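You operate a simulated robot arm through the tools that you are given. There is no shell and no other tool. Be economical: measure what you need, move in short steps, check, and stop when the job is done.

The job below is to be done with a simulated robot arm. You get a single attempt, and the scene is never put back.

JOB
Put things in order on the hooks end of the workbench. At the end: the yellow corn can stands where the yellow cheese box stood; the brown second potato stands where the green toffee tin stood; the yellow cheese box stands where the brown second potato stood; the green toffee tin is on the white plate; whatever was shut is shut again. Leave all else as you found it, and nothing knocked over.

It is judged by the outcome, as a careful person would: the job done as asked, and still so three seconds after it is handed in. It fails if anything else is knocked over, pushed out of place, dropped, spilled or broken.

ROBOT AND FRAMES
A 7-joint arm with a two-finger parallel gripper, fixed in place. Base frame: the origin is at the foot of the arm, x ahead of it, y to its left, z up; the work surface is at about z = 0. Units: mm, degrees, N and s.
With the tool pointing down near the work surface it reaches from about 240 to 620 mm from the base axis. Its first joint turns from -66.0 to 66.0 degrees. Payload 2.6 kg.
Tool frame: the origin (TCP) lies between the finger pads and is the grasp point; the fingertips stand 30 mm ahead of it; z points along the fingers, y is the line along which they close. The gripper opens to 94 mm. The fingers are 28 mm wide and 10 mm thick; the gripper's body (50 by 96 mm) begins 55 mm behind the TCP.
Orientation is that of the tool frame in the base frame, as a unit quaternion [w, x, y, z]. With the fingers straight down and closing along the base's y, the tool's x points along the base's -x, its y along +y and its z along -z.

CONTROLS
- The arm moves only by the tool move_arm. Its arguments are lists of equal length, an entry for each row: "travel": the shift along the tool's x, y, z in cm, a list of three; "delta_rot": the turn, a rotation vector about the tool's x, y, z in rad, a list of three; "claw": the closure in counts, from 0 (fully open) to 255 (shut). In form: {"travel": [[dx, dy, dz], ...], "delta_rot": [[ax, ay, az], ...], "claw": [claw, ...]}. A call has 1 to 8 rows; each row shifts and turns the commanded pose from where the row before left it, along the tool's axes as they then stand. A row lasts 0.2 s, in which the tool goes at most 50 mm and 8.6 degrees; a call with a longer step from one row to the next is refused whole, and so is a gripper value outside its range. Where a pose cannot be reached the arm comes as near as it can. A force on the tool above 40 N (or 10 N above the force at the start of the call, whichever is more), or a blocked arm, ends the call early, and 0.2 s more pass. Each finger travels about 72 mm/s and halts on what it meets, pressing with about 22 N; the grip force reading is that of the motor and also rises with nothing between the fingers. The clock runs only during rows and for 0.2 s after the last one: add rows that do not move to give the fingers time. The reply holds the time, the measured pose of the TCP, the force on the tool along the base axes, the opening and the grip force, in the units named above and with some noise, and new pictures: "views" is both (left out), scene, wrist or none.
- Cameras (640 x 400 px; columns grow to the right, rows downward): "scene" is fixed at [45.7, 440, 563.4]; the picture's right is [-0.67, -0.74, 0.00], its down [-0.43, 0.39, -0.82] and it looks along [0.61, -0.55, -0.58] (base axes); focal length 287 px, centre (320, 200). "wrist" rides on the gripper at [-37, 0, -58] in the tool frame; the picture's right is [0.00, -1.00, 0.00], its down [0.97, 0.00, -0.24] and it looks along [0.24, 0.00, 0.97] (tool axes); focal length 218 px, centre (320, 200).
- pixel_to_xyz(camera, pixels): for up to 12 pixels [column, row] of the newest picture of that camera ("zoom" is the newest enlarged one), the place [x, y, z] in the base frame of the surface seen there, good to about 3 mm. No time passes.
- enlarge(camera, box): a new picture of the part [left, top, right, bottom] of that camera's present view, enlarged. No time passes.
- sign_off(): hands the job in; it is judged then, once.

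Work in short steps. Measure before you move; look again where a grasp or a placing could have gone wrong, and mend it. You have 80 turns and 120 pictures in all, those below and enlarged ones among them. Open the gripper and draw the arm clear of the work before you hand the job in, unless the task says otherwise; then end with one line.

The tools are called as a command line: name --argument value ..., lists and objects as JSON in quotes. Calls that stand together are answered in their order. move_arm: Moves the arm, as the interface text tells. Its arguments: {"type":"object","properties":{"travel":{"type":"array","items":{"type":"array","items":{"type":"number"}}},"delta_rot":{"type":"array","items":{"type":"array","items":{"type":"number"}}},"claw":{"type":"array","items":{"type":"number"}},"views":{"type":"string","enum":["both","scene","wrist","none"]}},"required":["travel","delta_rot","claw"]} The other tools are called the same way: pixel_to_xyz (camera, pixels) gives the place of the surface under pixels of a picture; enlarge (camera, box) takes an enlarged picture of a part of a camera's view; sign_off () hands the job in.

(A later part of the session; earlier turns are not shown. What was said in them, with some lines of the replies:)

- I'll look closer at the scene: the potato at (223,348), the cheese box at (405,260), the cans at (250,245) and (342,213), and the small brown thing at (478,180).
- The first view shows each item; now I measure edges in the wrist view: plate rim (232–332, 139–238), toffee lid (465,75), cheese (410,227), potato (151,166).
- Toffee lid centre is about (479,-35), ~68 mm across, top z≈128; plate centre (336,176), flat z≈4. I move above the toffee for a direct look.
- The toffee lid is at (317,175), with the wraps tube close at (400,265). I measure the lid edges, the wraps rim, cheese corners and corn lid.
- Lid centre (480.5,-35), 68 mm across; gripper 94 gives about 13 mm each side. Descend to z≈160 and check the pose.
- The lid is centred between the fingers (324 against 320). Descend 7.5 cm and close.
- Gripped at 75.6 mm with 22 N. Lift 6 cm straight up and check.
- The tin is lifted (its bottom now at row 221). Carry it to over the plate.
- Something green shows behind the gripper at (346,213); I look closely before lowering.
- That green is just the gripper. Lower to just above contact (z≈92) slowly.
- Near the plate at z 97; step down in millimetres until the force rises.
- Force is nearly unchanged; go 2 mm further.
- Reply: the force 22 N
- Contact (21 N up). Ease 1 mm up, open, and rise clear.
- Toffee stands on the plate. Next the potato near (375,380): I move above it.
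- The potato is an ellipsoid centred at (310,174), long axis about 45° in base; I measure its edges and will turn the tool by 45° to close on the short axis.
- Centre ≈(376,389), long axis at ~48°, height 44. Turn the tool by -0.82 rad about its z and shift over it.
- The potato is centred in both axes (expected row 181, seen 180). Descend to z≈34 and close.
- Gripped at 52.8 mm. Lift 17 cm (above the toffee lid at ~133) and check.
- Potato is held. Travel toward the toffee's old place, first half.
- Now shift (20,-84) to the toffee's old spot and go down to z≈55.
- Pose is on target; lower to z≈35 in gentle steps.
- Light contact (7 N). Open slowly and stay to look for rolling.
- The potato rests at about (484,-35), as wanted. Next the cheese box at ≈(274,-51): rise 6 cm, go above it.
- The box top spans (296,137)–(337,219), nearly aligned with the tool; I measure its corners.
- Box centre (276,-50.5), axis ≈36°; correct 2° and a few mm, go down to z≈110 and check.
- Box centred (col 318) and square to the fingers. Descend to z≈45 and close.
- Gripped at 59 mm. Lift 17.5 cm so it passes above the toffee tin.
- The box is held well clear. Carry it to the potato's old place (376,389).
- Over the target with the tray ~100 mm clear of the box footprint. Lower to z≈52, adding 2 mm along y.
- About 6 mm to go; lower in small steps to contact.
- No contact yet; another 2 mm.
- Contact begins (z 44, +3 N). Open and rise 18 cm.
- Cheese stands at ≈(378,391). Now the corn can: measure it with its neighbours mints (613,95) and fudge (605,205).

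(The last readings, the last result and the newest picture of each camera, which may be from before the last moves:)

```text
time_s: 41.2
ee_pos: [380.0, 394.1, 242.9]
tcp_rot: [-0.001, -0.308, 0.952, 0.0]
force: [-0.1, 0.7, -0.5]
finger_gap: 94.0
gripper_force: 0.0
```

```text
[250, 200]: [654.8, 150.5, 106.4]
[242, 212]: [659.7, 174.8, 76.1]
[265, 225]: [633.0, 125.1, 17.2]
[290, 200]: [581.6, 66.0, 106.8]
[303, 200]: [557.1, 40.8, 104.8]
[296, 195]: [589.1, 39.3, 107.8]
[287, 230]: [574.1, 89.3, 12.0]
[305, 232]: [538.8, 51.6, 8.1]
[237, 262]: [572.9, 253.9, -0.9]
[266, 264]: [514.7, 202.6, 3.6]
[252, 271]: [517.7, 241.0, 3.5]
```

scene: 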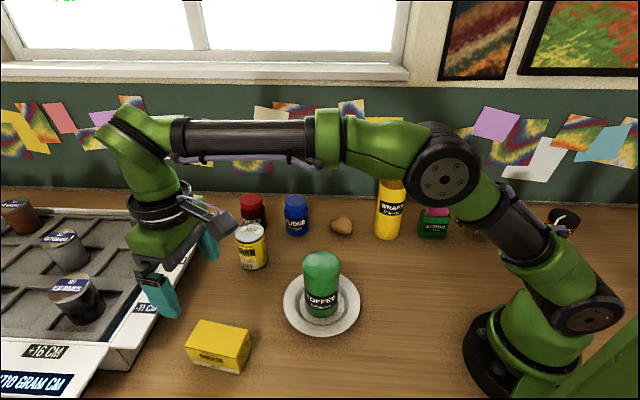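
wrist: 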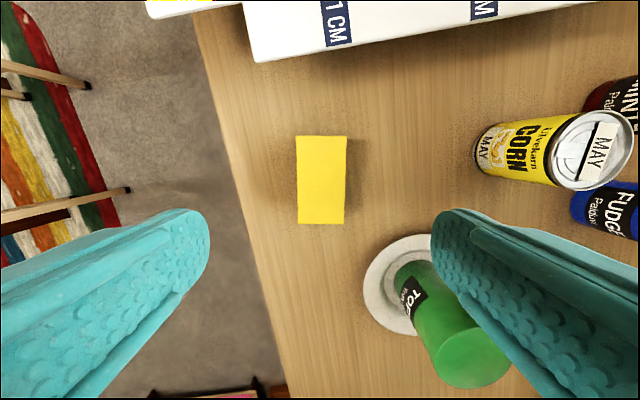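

Corn lid centre ≈(545,218), top 102; mints ≈(660,145). Check the tray edge before approaching.

pixel_to_xyz --camera "scene" --pixels '[[211, 214], [205, 228], [180, 262], [196, 224], [163, 280], [110, 372]]'

pixel_to_xyz --camera "wrist" --pixels '[[255, 60], [400, 30], [500, 15], [248, 20]]'

```text
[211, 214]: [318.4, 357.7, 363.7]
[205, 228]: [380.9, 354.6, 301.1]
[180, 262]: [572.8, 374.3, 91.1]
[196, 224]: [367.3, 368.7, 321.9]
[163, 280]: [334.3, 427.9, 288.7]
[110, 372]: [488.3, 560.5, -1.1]
```

```text
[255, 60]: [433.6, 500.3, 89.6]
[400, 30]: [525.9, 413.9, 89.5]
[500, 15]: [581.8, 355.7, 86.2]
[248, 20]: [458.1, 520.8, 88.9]
```

Tray edge is ~125 mm from the corn, so the present yaw of 36° is fine. Move above the can.

move_arm --travel '[[-0.56, -3.98, 0], [-0.56, -3.98, 0], [-0.56, -3.98, 0], [-0.56, -3.98, 0], [-0.56, -3.98, 0], [-0.56, -3.98, 0], [0, 0, 0]]' --delta_rot '[[0, 0, 0], [0, 0, 0], [0, 0, 0], [0, 0, 0], [0, 0, 0], [0, 0, 0], [0, 0, 0]]' --claw '[0, 0, 0, 0, 0, 0, 0]' --views "wrist"

```text
time_s: 42.8
ee_pos: [535.0, 223.6, 239.4]
tcp_rot: [0.0, -0.308, 0.951, 0.001]
force: [-0.2, 0.3, -0.3]
finger_gap: 93.8
gripper_force: 0.0
out of reach, approached as far as the arm can: row 6
```

wrist: 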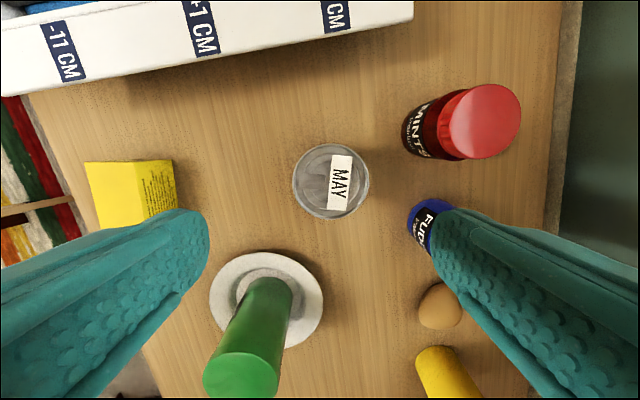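

At this height the arm falls ~10 mm short; measure the lid (centre 331,181), then go lower where reach is better.

pixel_to_xyz --camera "wrist" --pixels '[[296, 181], [365, 181], [331, 147], [331, 215]]'

move_arm --travel '[[0, 0, 3], [0, 0, 3], [0, 0, 2], [0, 0, 0]]' --delta_rot '[[0, 0, 0], [0, 0, 0], [0, 0, 0], [0, 0, 0]]' --claw '[0, 0, 0, 0]' --views "wrist"

```text
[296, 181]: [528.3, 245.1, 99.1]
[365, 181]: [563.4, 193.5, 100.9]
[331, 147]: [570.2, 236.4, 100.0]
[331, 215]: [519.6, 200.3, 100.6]
```

```text
time_s: 43.8
ee_pos: [555.4, 231.3, 167.2]
tcp_rot: [0.0, -0.307, 0.952, 0.0]
force: [0.0, 0.0, -0.3]
finger_gap: 94.1
gripper_force: 0.1
out of reach, approached as far as the arm can: row 1, 2, 3
```

wrist: 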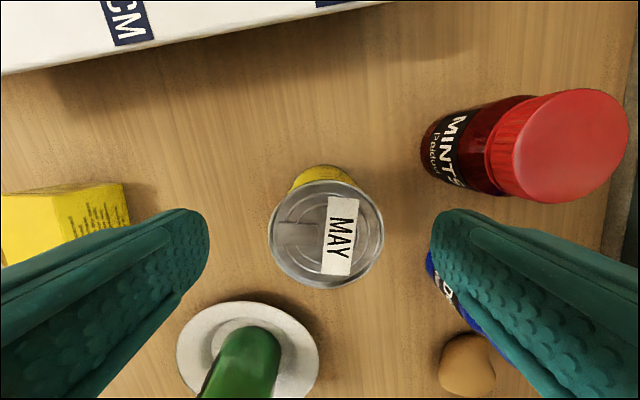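

The TCP reads (555,231), 15 mm beyond the lid centre (545,219); pull back by tool x +1.5 cm, y −0.4 cm and check.

move_arm --travel '[[1.5, -0.4, 0], [0, 0, 0], [0, 0, 0]]' --delta_rot '[[0, 0, 0], [0, 0, 0], [0, 0, 0]]' --claw '[0, 0, 0]' --views "wrist"

```text
time_s: 44.6
ee_pos: [557.0, 225.3, 170.9]
tcp_rot: [-0.001, -0.307, 0.952, 0.0]
force: [0.2, -0.4, -0.5]
finger_gap: 94.2
gripper_force: 0.1
out of reach, approached as far as the arm can: row 1
```

wrist: 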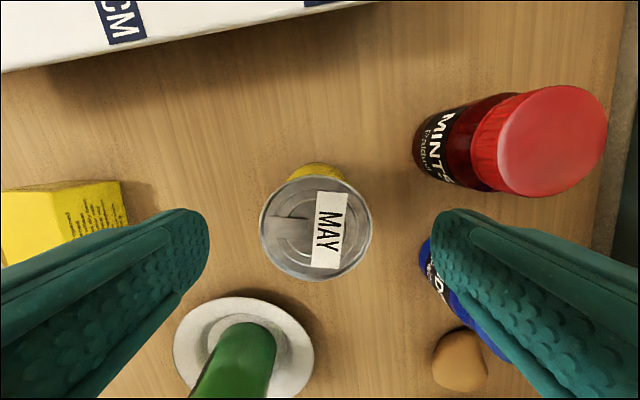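

Still flagged out of reach, so the commanded pose lies further out. Pull back by another 2.5 cm along tool x and re-measure.

move_arm --travel '[[1.5, 0, 0], [1, 0, 0], [0, 0, 0]]' --delta_rot '[[0, 0, 0], [0, 0, 0], [0, 0, 0]]' --claw '[0, 0, 0]' --views "wrist"

```text
time_s: 45.4
ee_pos: [557.7, 219.8, 174.4]
tcp_rot: [-0.001, -0.307, 0.952, 0.0]
force: [0.8, -0.6, 1.2]
finger_gap: 93.8
gripper_force: 0.1
out of reach, approached as far as the arm can: row 1, 2
```

wrist: 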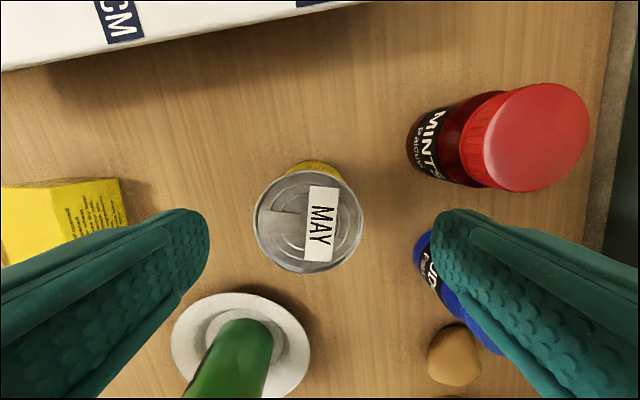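

Not converging as expected, so I want certainty: pull back more (4 cm) and view the scene to see the arm's posture.

move_arm --travel '[[2, 0, 0], [2, 0, 0], [0, 0, 0]]' --delta_rot '[[0, 0, 0], [0, 0, 0], [0, 0, 0]]' --claw '[0, 0, 0]' --views "both"

```text
time_s: 46.2
ee_pos: [559.5, 216.0, 181.4]
tcp_rot: [-0.001, -0.308, 0.951, 0.0]
force: [0.4, 0.3, 0.1]
finger_gap: 93.9
gripper_force: 0.1
out of reach, approached as far as the arm can: row 1, 2
```

scene: 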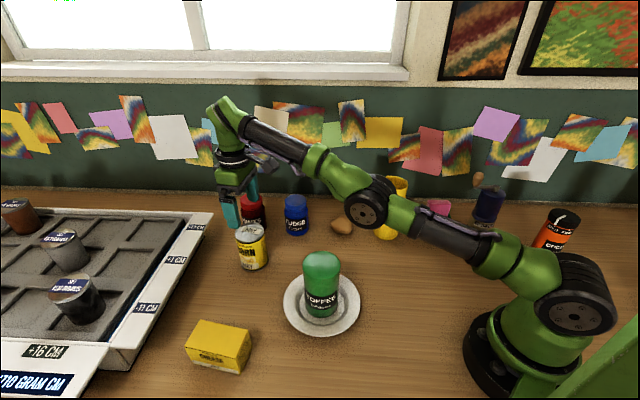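
wrist: 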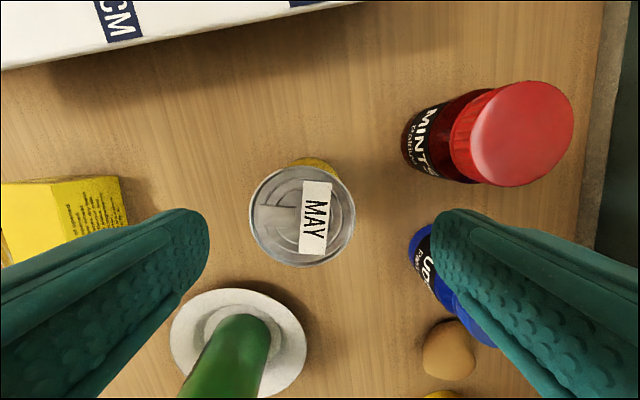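

The arm looks stretched straight, which would explain it being stuck at a singularity. Measure the joints' places: shoulder (577,305), elbow (365,208), wrist (228,110).

pixel_to_xyz --camera "scene" --pixels '[[577, 305], [545, 270], [470, 245], [420, 222], [365, 208], [320, 170], [270, 140], [228, 115], [240, 155], [330, 190]]'

```text
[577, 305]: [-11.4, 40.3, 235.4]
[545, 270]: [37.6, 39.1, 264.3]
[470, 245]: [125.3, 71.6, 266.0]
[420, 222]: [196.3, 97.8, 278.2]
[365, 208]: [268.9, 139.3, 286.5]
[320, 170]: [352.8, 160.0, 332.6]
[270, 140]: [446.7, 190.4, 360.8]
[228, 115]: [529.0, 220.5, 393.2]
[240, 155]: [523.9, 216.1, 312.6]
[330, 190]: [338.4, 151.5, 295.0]
```

The numbers fit a fully stretched arm (shoulder–wrist ≈618 mm) while the command (r≈520) lies inside: a straight-elbow singularity. A small downward command should bend the elbow the right way; try 2.4 cm with fingertips still above everything.

move_arm --travel '[[0, 0, 0.8], [0, 0, 0.8], [0, 0, 0.8], [0, 0, 0]]' --delta_rot '[[0, 0, 0], [0, 0, 0], [0, 0, 0], [0, 0, 0]]' --claw '[0, 0, 0, 0]' --views "scene"

```text
time_s: 47.2
ee_pos: [564.5, 215.4, 157.3]
tcp_rot: [-0.002, -0.307, 0.952, 0.0]
force: [0.1, -1.0, -0.3]
finger_gap: 94.4
gripper_force: 0.0
out of reach, approached as far as the arm can: row 2
```

scene: 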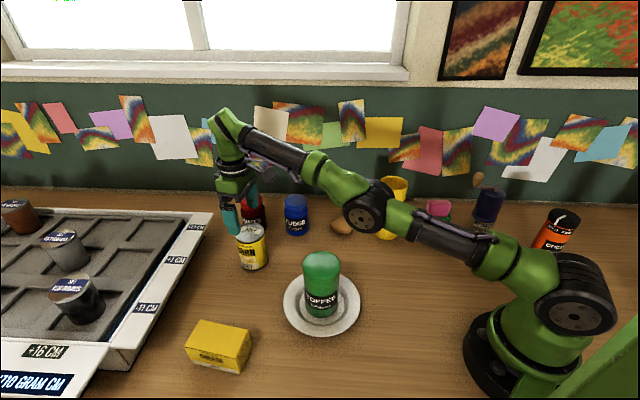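

Rows 1 and 3 were solved, so the elbow may be free now. Raise 2 cm with waits to see where the arm settles.

move_arm --travel '[[0, 0, -1], [0, 0, -1], [0, 0, 0]]' --delta_rot '[[0, 0, 0], [0, 0, 0], [0, 0, 0]]' --claw '[0, 0, 0]' --views "none"

```text
time_s: 48.0
ee_pos: [561.0, 217.9, 178.0]
tcp_rot: [0.0, -0.307, 0.952, 0.0]
force: [-0.2, 0.2, -0.7]
finger_gap: 94.1
gripper_force: 0.1
```

No flag now: pose (561,218,178). Try a small inward step of 8 mm.

move_arm --travel '[[0.4, 0, 0], [0.4, 0, 0], [0, 0, 0]]' --delta_rot '[[0, 0, 0], [0, 0, 0], [0, 0, 0]]' --claw '[0, 0, 0]' --views "none"

```text
time_s: 48.8
ee_pos: [560.5, 214.1, 178.0]
tcp_rot: [0.0, -0.308, 0.952, 0.0]
force: [0.1, -0.8, 0.1]
finger_gap: 94.0
gripper_force: 0.0
out of reach, approached as far as the arm can: row 2
```

Radial motion is blocked while straight; moving down bends the elbow properly. Go down 3.2 cm and immediately pull inward in the same call (tips stay at ~116, above the 102 lid).

move_arm --travel '[[0, 0, 3.0], [1, 0, 0.2], [2, 0, -0.2], [2, 0, 0], [0, 0, 0]]' --delta_rot '[[0, 0, 0], [0, 0, 0], [0, 0, 0], [0, 0, 0], [0, 0, 0]]' --claw '[0, 0, 0, 0, 0]' --views "none"

```text
time_s: 50.0
ee_pos: [568.3, 208.3, 152.9]
tcp_rot: [-0.001, -0.307, 0.952, 0.0]
force: [0.2, 0.4, -1.0]
finger_gap: 94.0
gripper_force: 0.0
out of reach, approached as far as the arm can: row 1, 2, 3, 4
```

Still stretched; measured slopes (upper arm ~0.1, forearm ~0.29) show the elbow slightly reversed. I rise first, then swing the tool about the wrist (fingers toward the base), which bends the elbow the right way.

move_arm --travel '[[0, 0, -4], [0, 0, -4], [0, 0, -3], [0, 0, 0]]' --delta_rot '[[0, 0, 0], [0, 0, 0], [0, 0, 0], [0, 0, 0]]' --claw '[0, 0, 0, 0]' --views "scene"

```text
time_s: 51.0
ee_pos: [544.4, 223.0, 218.6]
tcp_rot: [0.0, -0.307, 0.952, 0.0]
force: [0.0, 0.8, 0.6]
finger_gap: 94.0
gripper_force: 0.0
out of reach, approached as far as the arm can: row 1, 2, 3
```

scene: 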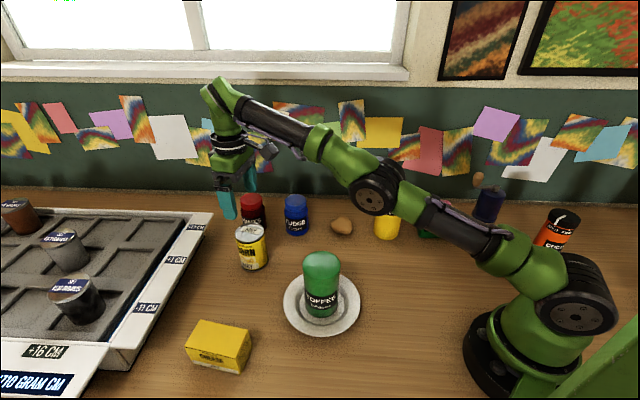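

Now swing about the wrist: three rows of pitch with matching inward travel.

move_arm --travel '[[2.6, 0.7, 0], [2.6, 0.7, 0], [2.6, 0.7, 0], [0, 0, 0]]' --delta_rot '[[-0.037, 0.135, 0], [-0.037, 0.135, 0], [-0.037, 0.135, 0], [0, 0, 0]]' --claw '[0, 0, 0, 0]' --views "scene"

pixel_to_xyz --camera "scene" --pixels '[[577, 305], [545, 270], [470, 240], [375, 195], [320, 150], [270, 120]]'

```text
time_s: 52.0
ee_pos: [475.5, 197.4, 225.3]
tcp_rot: [-0.183, -0.302, 0.935, -0.008]
force: [0.1, -0.3, -0.1]
finger_gap: 94.0
gripper_force: 0.1
out of reach, approached as far as the arm can: row 3
```

scene: 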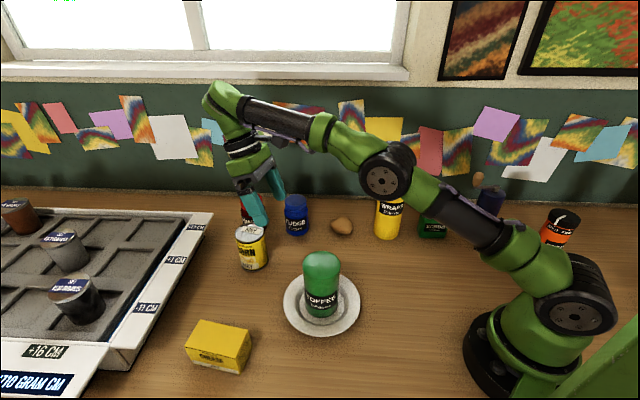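

```text
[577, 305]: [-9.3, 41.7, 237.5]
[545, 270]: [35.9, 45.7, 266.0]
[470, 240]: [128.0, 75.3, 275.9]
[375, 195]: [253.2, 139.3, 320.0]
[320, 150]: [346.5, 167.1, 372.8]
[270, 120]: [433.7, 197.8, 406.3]
```

The elbow now seems lifted (z≈320). Pull horizontally inward 6 cm to bend it further, keeping the tilt.

move_arm --travel '[[2.7, 0.7, 1.1], [2.7, 0.7, 1.1], [0, 0, 0]]' --delta_rot '[[0, 0, 0], [0, 0, 0], [0, 0, 0]]' --claw '[0, 0, 0]' --views "scene"

```text
time_s: 52.8
ee_pos: [417.1, 172.1, 227.2]
tcp_rot: [-0.208, -0.299, 0.931, -0.009]
force: [0.1, -1.0, 0.5]
finger_gap: 93.9
gripper_force: 0.0
```

scene: 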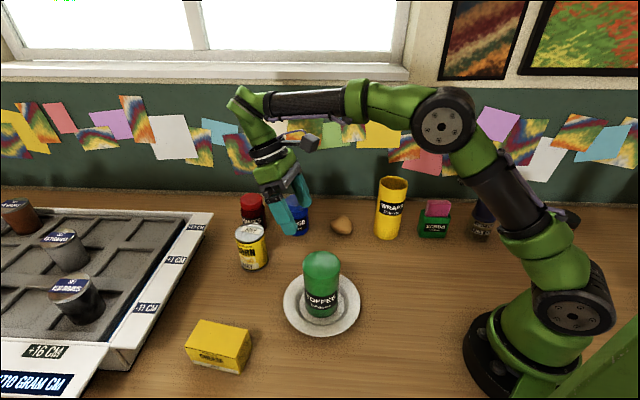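

Freed: elbow is up and no flag. Undo the tilt in place.

move_arm --travel '[[0, 0, 0], [0, 0, 0], [0, 0, 0], [0, 0, 0]]' --delta_rot '[[0.037, -0.135, 0], [0.037, -0.135, 0], [0.037, -0.135, 0], [0, 0, 0]]' --claw '[0, 0, 0, 0]' --views "scene"

```text
time_s: 53.8
ee_pos: [418.6, 172.3, 227.6]
tcp_rot: [0.0, -0.306, 0.952, 0.0]
force: [-0.6, 0.0, 0.9]
finger_gap: 94.0
gripper_force: 0.1
```

scene: 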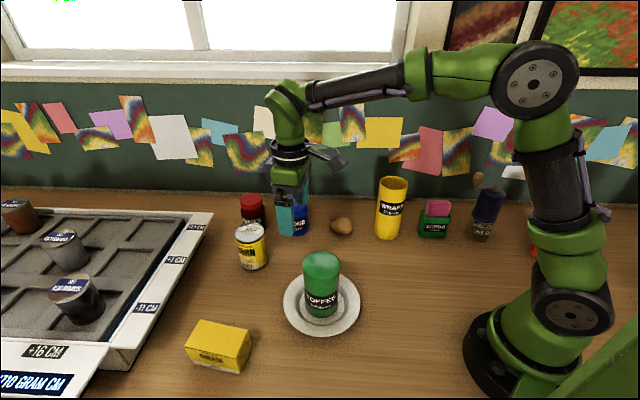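

Orientation restored. Approach the corn again, descending on the way so it stays inside reach (z≈150 over the lid).

move_arm --travel '[[-2, -0.5, 2.6], [-2.4, -0.7, 2.6], [-2.4, -0.7, 2.5], [-2.4, -0.7, 0], [-2.1, -0.5, 0], [0, 0, 0]]' --delta_rot '[[0, 0, 0], [0, 0, 0], [0, 0, 0], [0, 0, 0], [0, 0, 0], [0, 0, 0]]' --claw '[0, 0, 0, 0, 0, 0]' --views "both"

```text
time_s: 55.2
ee_pos: [529.2, 213.4, 152.0]
tcp_rot: [0.0, -0.308, 0.951, -0.001]
force: [-0.1, -0.7, 0.4]
finger_gap: 93.7
gripper_force: 0.1
```

scene: 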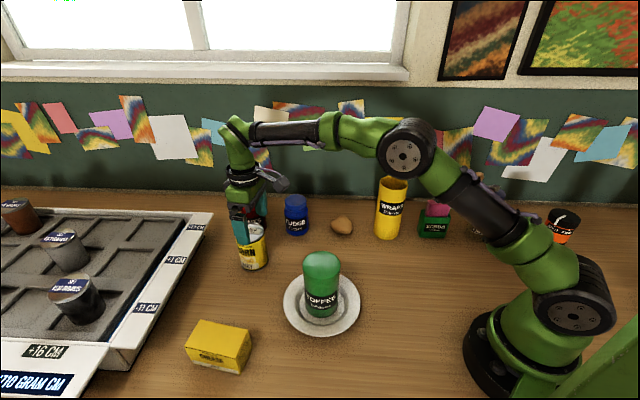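
wrist: 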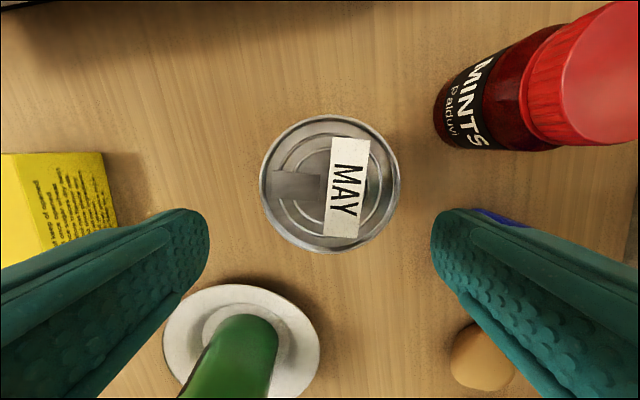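

Elbow up, no flag; lid centre at col 330 so shift x −1.6, y −0.5, then lower to z≈110 and check alignment.

move_arm --travel '[[-1.6, -0.5, 0], [0, 0, 2], [0, 0, 2], [0, 0, 0]]' --delta_rot '[[0, 0, 0], [0, 0, 0], [0, 0, 0], [0, 0, 0]]' --claw '[0, 0, 0, 0]' --views "wrist"

```text
time_s: 56.2
ee_pos: [545.0, 220.9, 111.0]
tcp_rot: [-0.001, -0.308, 0.951, 0.0]
force: [-0.3, 1.1, 0.3]
finger_gap: 94.1
gripper_force: 0.1
```

wrist: 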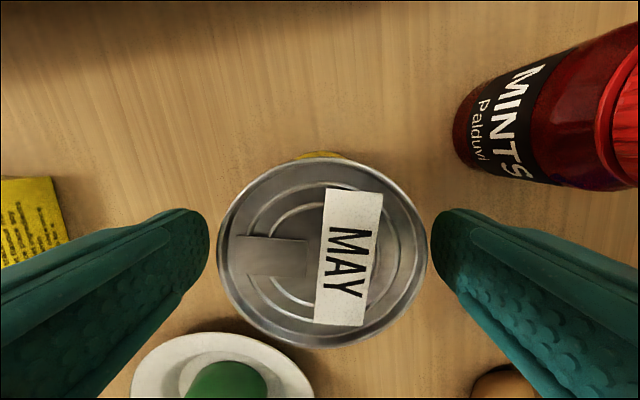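

Centred (col 322). Descend 4.6 cm to z≈65 and close.

move_arm --travel '[[0, 0, 2.3], [0, 0, 2.3], [0, 0, 0], [0, 0, 0], [0, 0, 0], [0, 0, 0]]' --delta_rot '[[0, 0, 0], [0, 0, 0], [0, 0, 0], [0, 0, 0], [0, 0, 0], [0, 0, 0]]' --claw '[0, 0, 0, 150, 255, 255]' --views "scene"

```text
time_s: 57.6
ee_pos: [544.2, 220.9, 64.7]
tcp_rot: [0.0, -0.308, 0.951, 0.0]
force: [-0.8, 0.0, 0.3]
finger_gap: 68.8
gripper_force: 22.4
```

scene: 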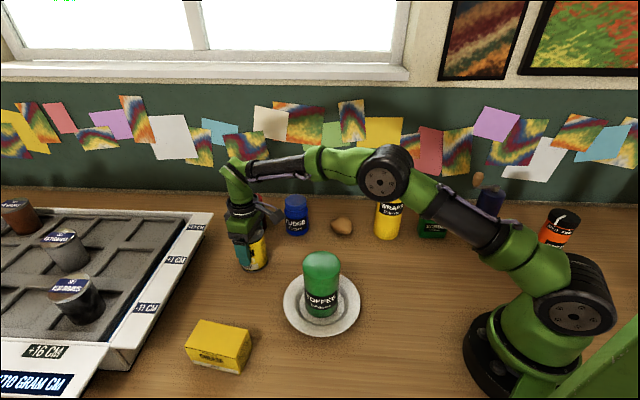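

Can held (68.8 mm). Lift 4.5 cm, then carry straight to the cheese's old place (276,-50.5); the line keeps >110 mm from toffee and potato.

move_arm --travel '[[0, 0, -1.5], [0, 0, -3], [2, -0.34, 0], [4.18, -0.7, 0], [4.18, -0.7, 0], [0, 0, 0]]' --delta_rot '[[0, 0, 0], [0, 0, 0], [0, 0, 0], [0, 0, 0], [0, 0, 0], [0, 0, 0]]' --claw '[255, 255, 255, 255, 255, 255]' --views "scene"

```text
time_s: 59.0
ee_pos: [471.3, 144.7, 108.2]
tcp_rot: [0.0, -0.307, 0.952, 0.0]
force: [0.3, -0.1, -4.0]
finger_gap: 68.2
gripper_force: 21.7
```

scene: 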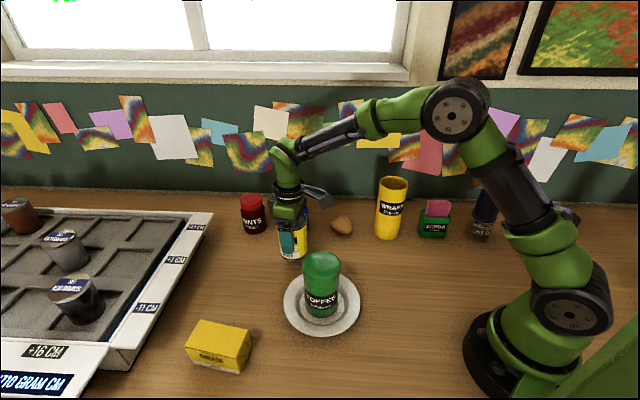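

The can hangs clear. Continue the remaining (-195,-195) mm.

move_arm --travel '[[3.89, -0.63, 0], [3.89, -0.63, 0], [3.89, -0.63, 0], [3.89, -0.63, 0], [3.89, -0.63, 0], [3.89, -0.63, 0], [3.89, -0.63, 0], [0, 0, 0]]' --delta_rot '[[0, 0, 0], [0, 0, 0], [0, 0, 0], [0, 0, 0], [0, 0, 0], [0, 0, 0], [0, 0, 0], [0, 0, 0]]' --claw '[255, 255, 255, 255, 255, 255, 255, 255]' --views "scene"

```text
time_s: 60.8
ee_pos: [275.8, -49.2, 106.9]
tcp_rot: [-0.001, -0.308, 0.951, 0.0]
force: [0.8, -0.9, -5.1]
finger_gap: 68.2
gripper_force: 21.7
```

scene: 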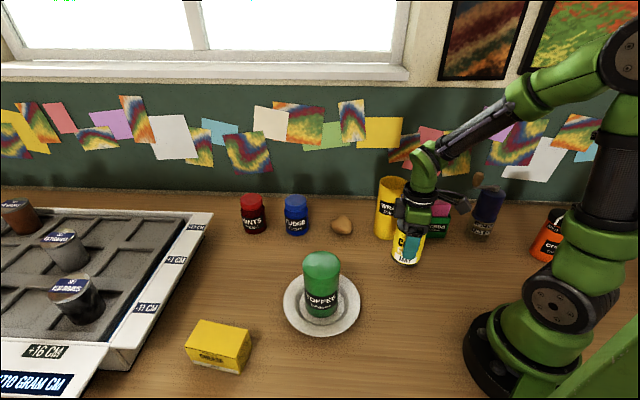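

On target at (276,-49). Lower toward z≈66 gently.

move_arm --travel '[[0, 0, 2], [0, 0, 1.4], [0, 0, 0.5], [0, 0, 0.2], [0, 0, 0]]' --delta_rot '[[0, 0, 0], [0, 0, 0], [0, 0, 0], [0, 0, 0], [0, 0, 0]]' --claw '[255, 255, 255, 255, 255]' --views "none"

```text
time_s: 62.0
ee_pos: [273.4, -50.4, 66.7]
tcp_rot: [0.0, -0.307, 0.952, 0.001]
force: [0.1, 0.3, -3.9]
finger_gap: 68.2
gripper_force: 22.4
```

No contact yet; 2 mm further.

move_arm --travel '[[0, 0, 0.1], [0, 0, 0.1], [0, 0, 0]]' --delta_rot '[[0, 0, 0], [0, 0, 0], [0, 0, 0]]' --claw '[255, 255, 255]' --views "none"

```text
time_s: 62.8
ee_pos: [275.3, -49.4, 66.5]
tcp_rot: [0.0, -0.307, 0.952, 0.0]
force: [0.1, 0.5, -3.9]
finger_gap: 68.1
gripper_force: 21.6
```

Still −4 N (carrying the weight); another 2 mm.

move_arm --travel '[[0, 0, 0.1], [0, 0, 0.1], [0, 0, 0]]' --delta_rot '[[0, 0, 0], [0, 0, 0], [0, 0, 0]]' --claw '[255, 255, 255]' --views "none"

```text
time_s: 63.6
ee_pos: [274.9, -50.2, 65.1]
tcp_rot: [0.0, -0.305, 0.952, 0.0]
force: [-6.6, -2.5, 18.1]
finger_gap: 68.2
gripper_force: 21.7
```

Contact (+18 N). Ease 1 mm, open and rise clear.

move_arm --travel '[[0, 0, -0.1], [0, 0, 0], [0, 0, 0], [0, 0, 0], [0, 0, -3], [0, 0, -4], [0, 0, -4], [0, 0, -4]]' --delta_rot '[[0, 0, 0], [0, 0, 0], [0, 0, 0], [0, 0, 0], [0, 0, 0], [0, 0, 0], [0, 0, 0], [0, 0, 0]]' --claw '[255, 60, 0, 0, 0, 0, 0, 0]'

enlarge --camera "scene" --box '[160, 170, 480, 380]'

```text
time_s: 65.4
ee_pos: [274.8, -50.2, 214.4]
tcp_rot: [0.001, -0.308, 0.951, 0.0]
force: [0.5, 0.8, -0.8]
finger_gap: 94.0
gripper_force: 0.1
```

scene: 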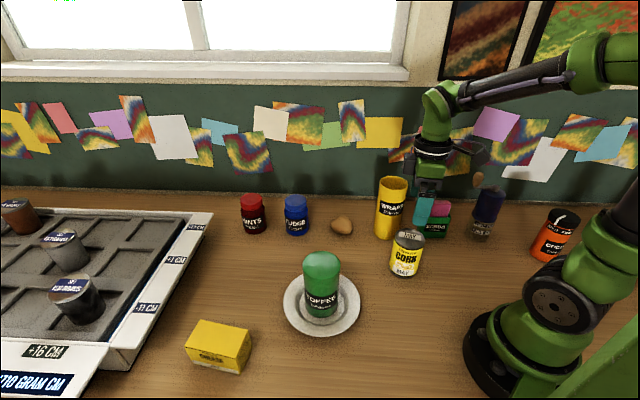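
wrist: 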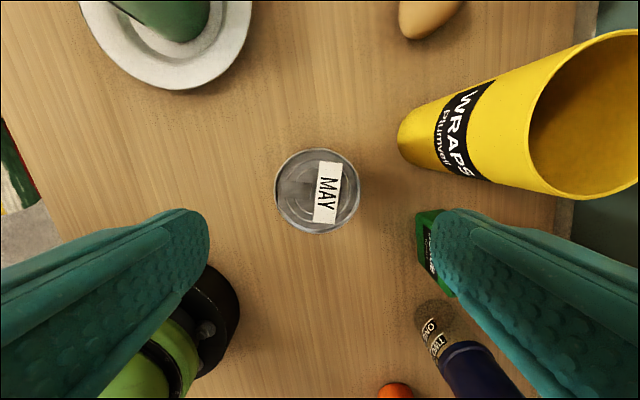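

```text
1.90 times, centred on (320, 275) of scene
```

zoom: 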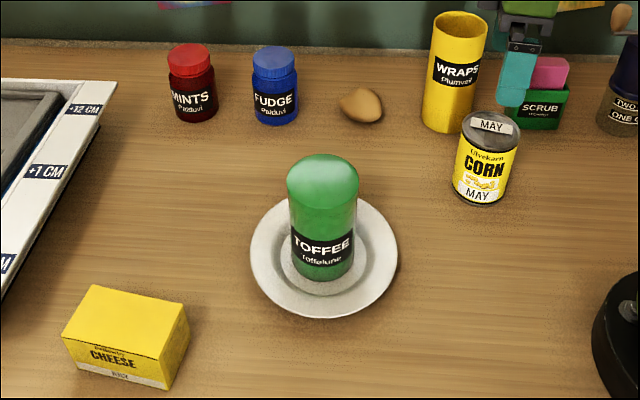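

All four stand in place and the others look untouched. Draw the arm up and toward its starting place, then check once more.

move_arm --travel '[[0, 0, -4], [0, 0, -4], [-3, 2, 0], [-3, 2, 0], [0, 0, 0], [0, 0, 0]]' --delta_rot '[[0, 0, 0], [0, 0, 0], [0, 0, 0], [0, 0, 0], [0, 0, 0], [0, 0, 0]]' --claw '[0, 0, 0, 0, 0, 0]'

pixel_to_xyz --camera "scene" --pixels '[[341, 224], [408, 240], [320, 262], [218, 333]]'

```text
time_s: 66.8
ee_pos: [300.1, 16.2, 297.2]
tcp_rot: [0.0, -0.307, 0.952, 0.0]
force: [0.4, 0.5, 0.0]
finger_gap: 94.0
gripper_force: 0.0
```

scene: 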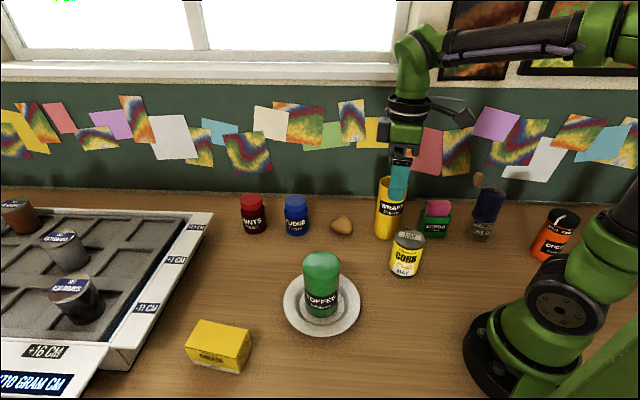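
wrist: 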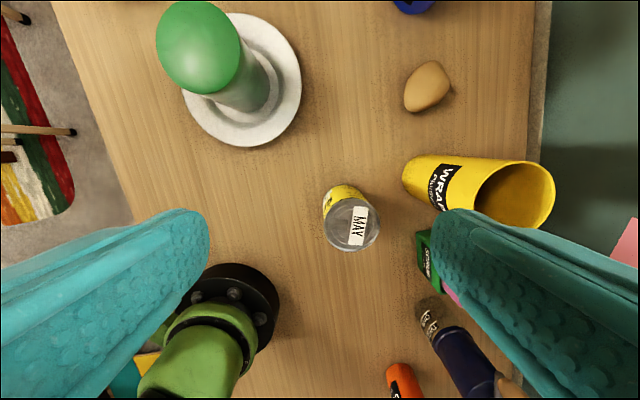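

```text
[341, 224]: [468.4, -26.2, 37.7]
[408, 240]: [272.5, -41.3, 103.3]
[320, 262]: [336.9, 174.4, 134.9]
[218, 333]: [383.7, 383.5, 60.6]
```

Everything is in place (corn ≈(275,-50), potato ≈(480,-35), toffee on the plate, cheese ≈(378,390)) and the gripper is open and clear; I hand it in.

sign_off

```text
The job is handed in.
```

The job is handed in: the corn can, potato and cheese box each stand in the place you named, and the toffee tin is on the white plate. My last pictures showed nothing knocked over or pushed out of place, and I opened nothing that needed shutting again. I saw only one potato, so I took it to be the second potato.
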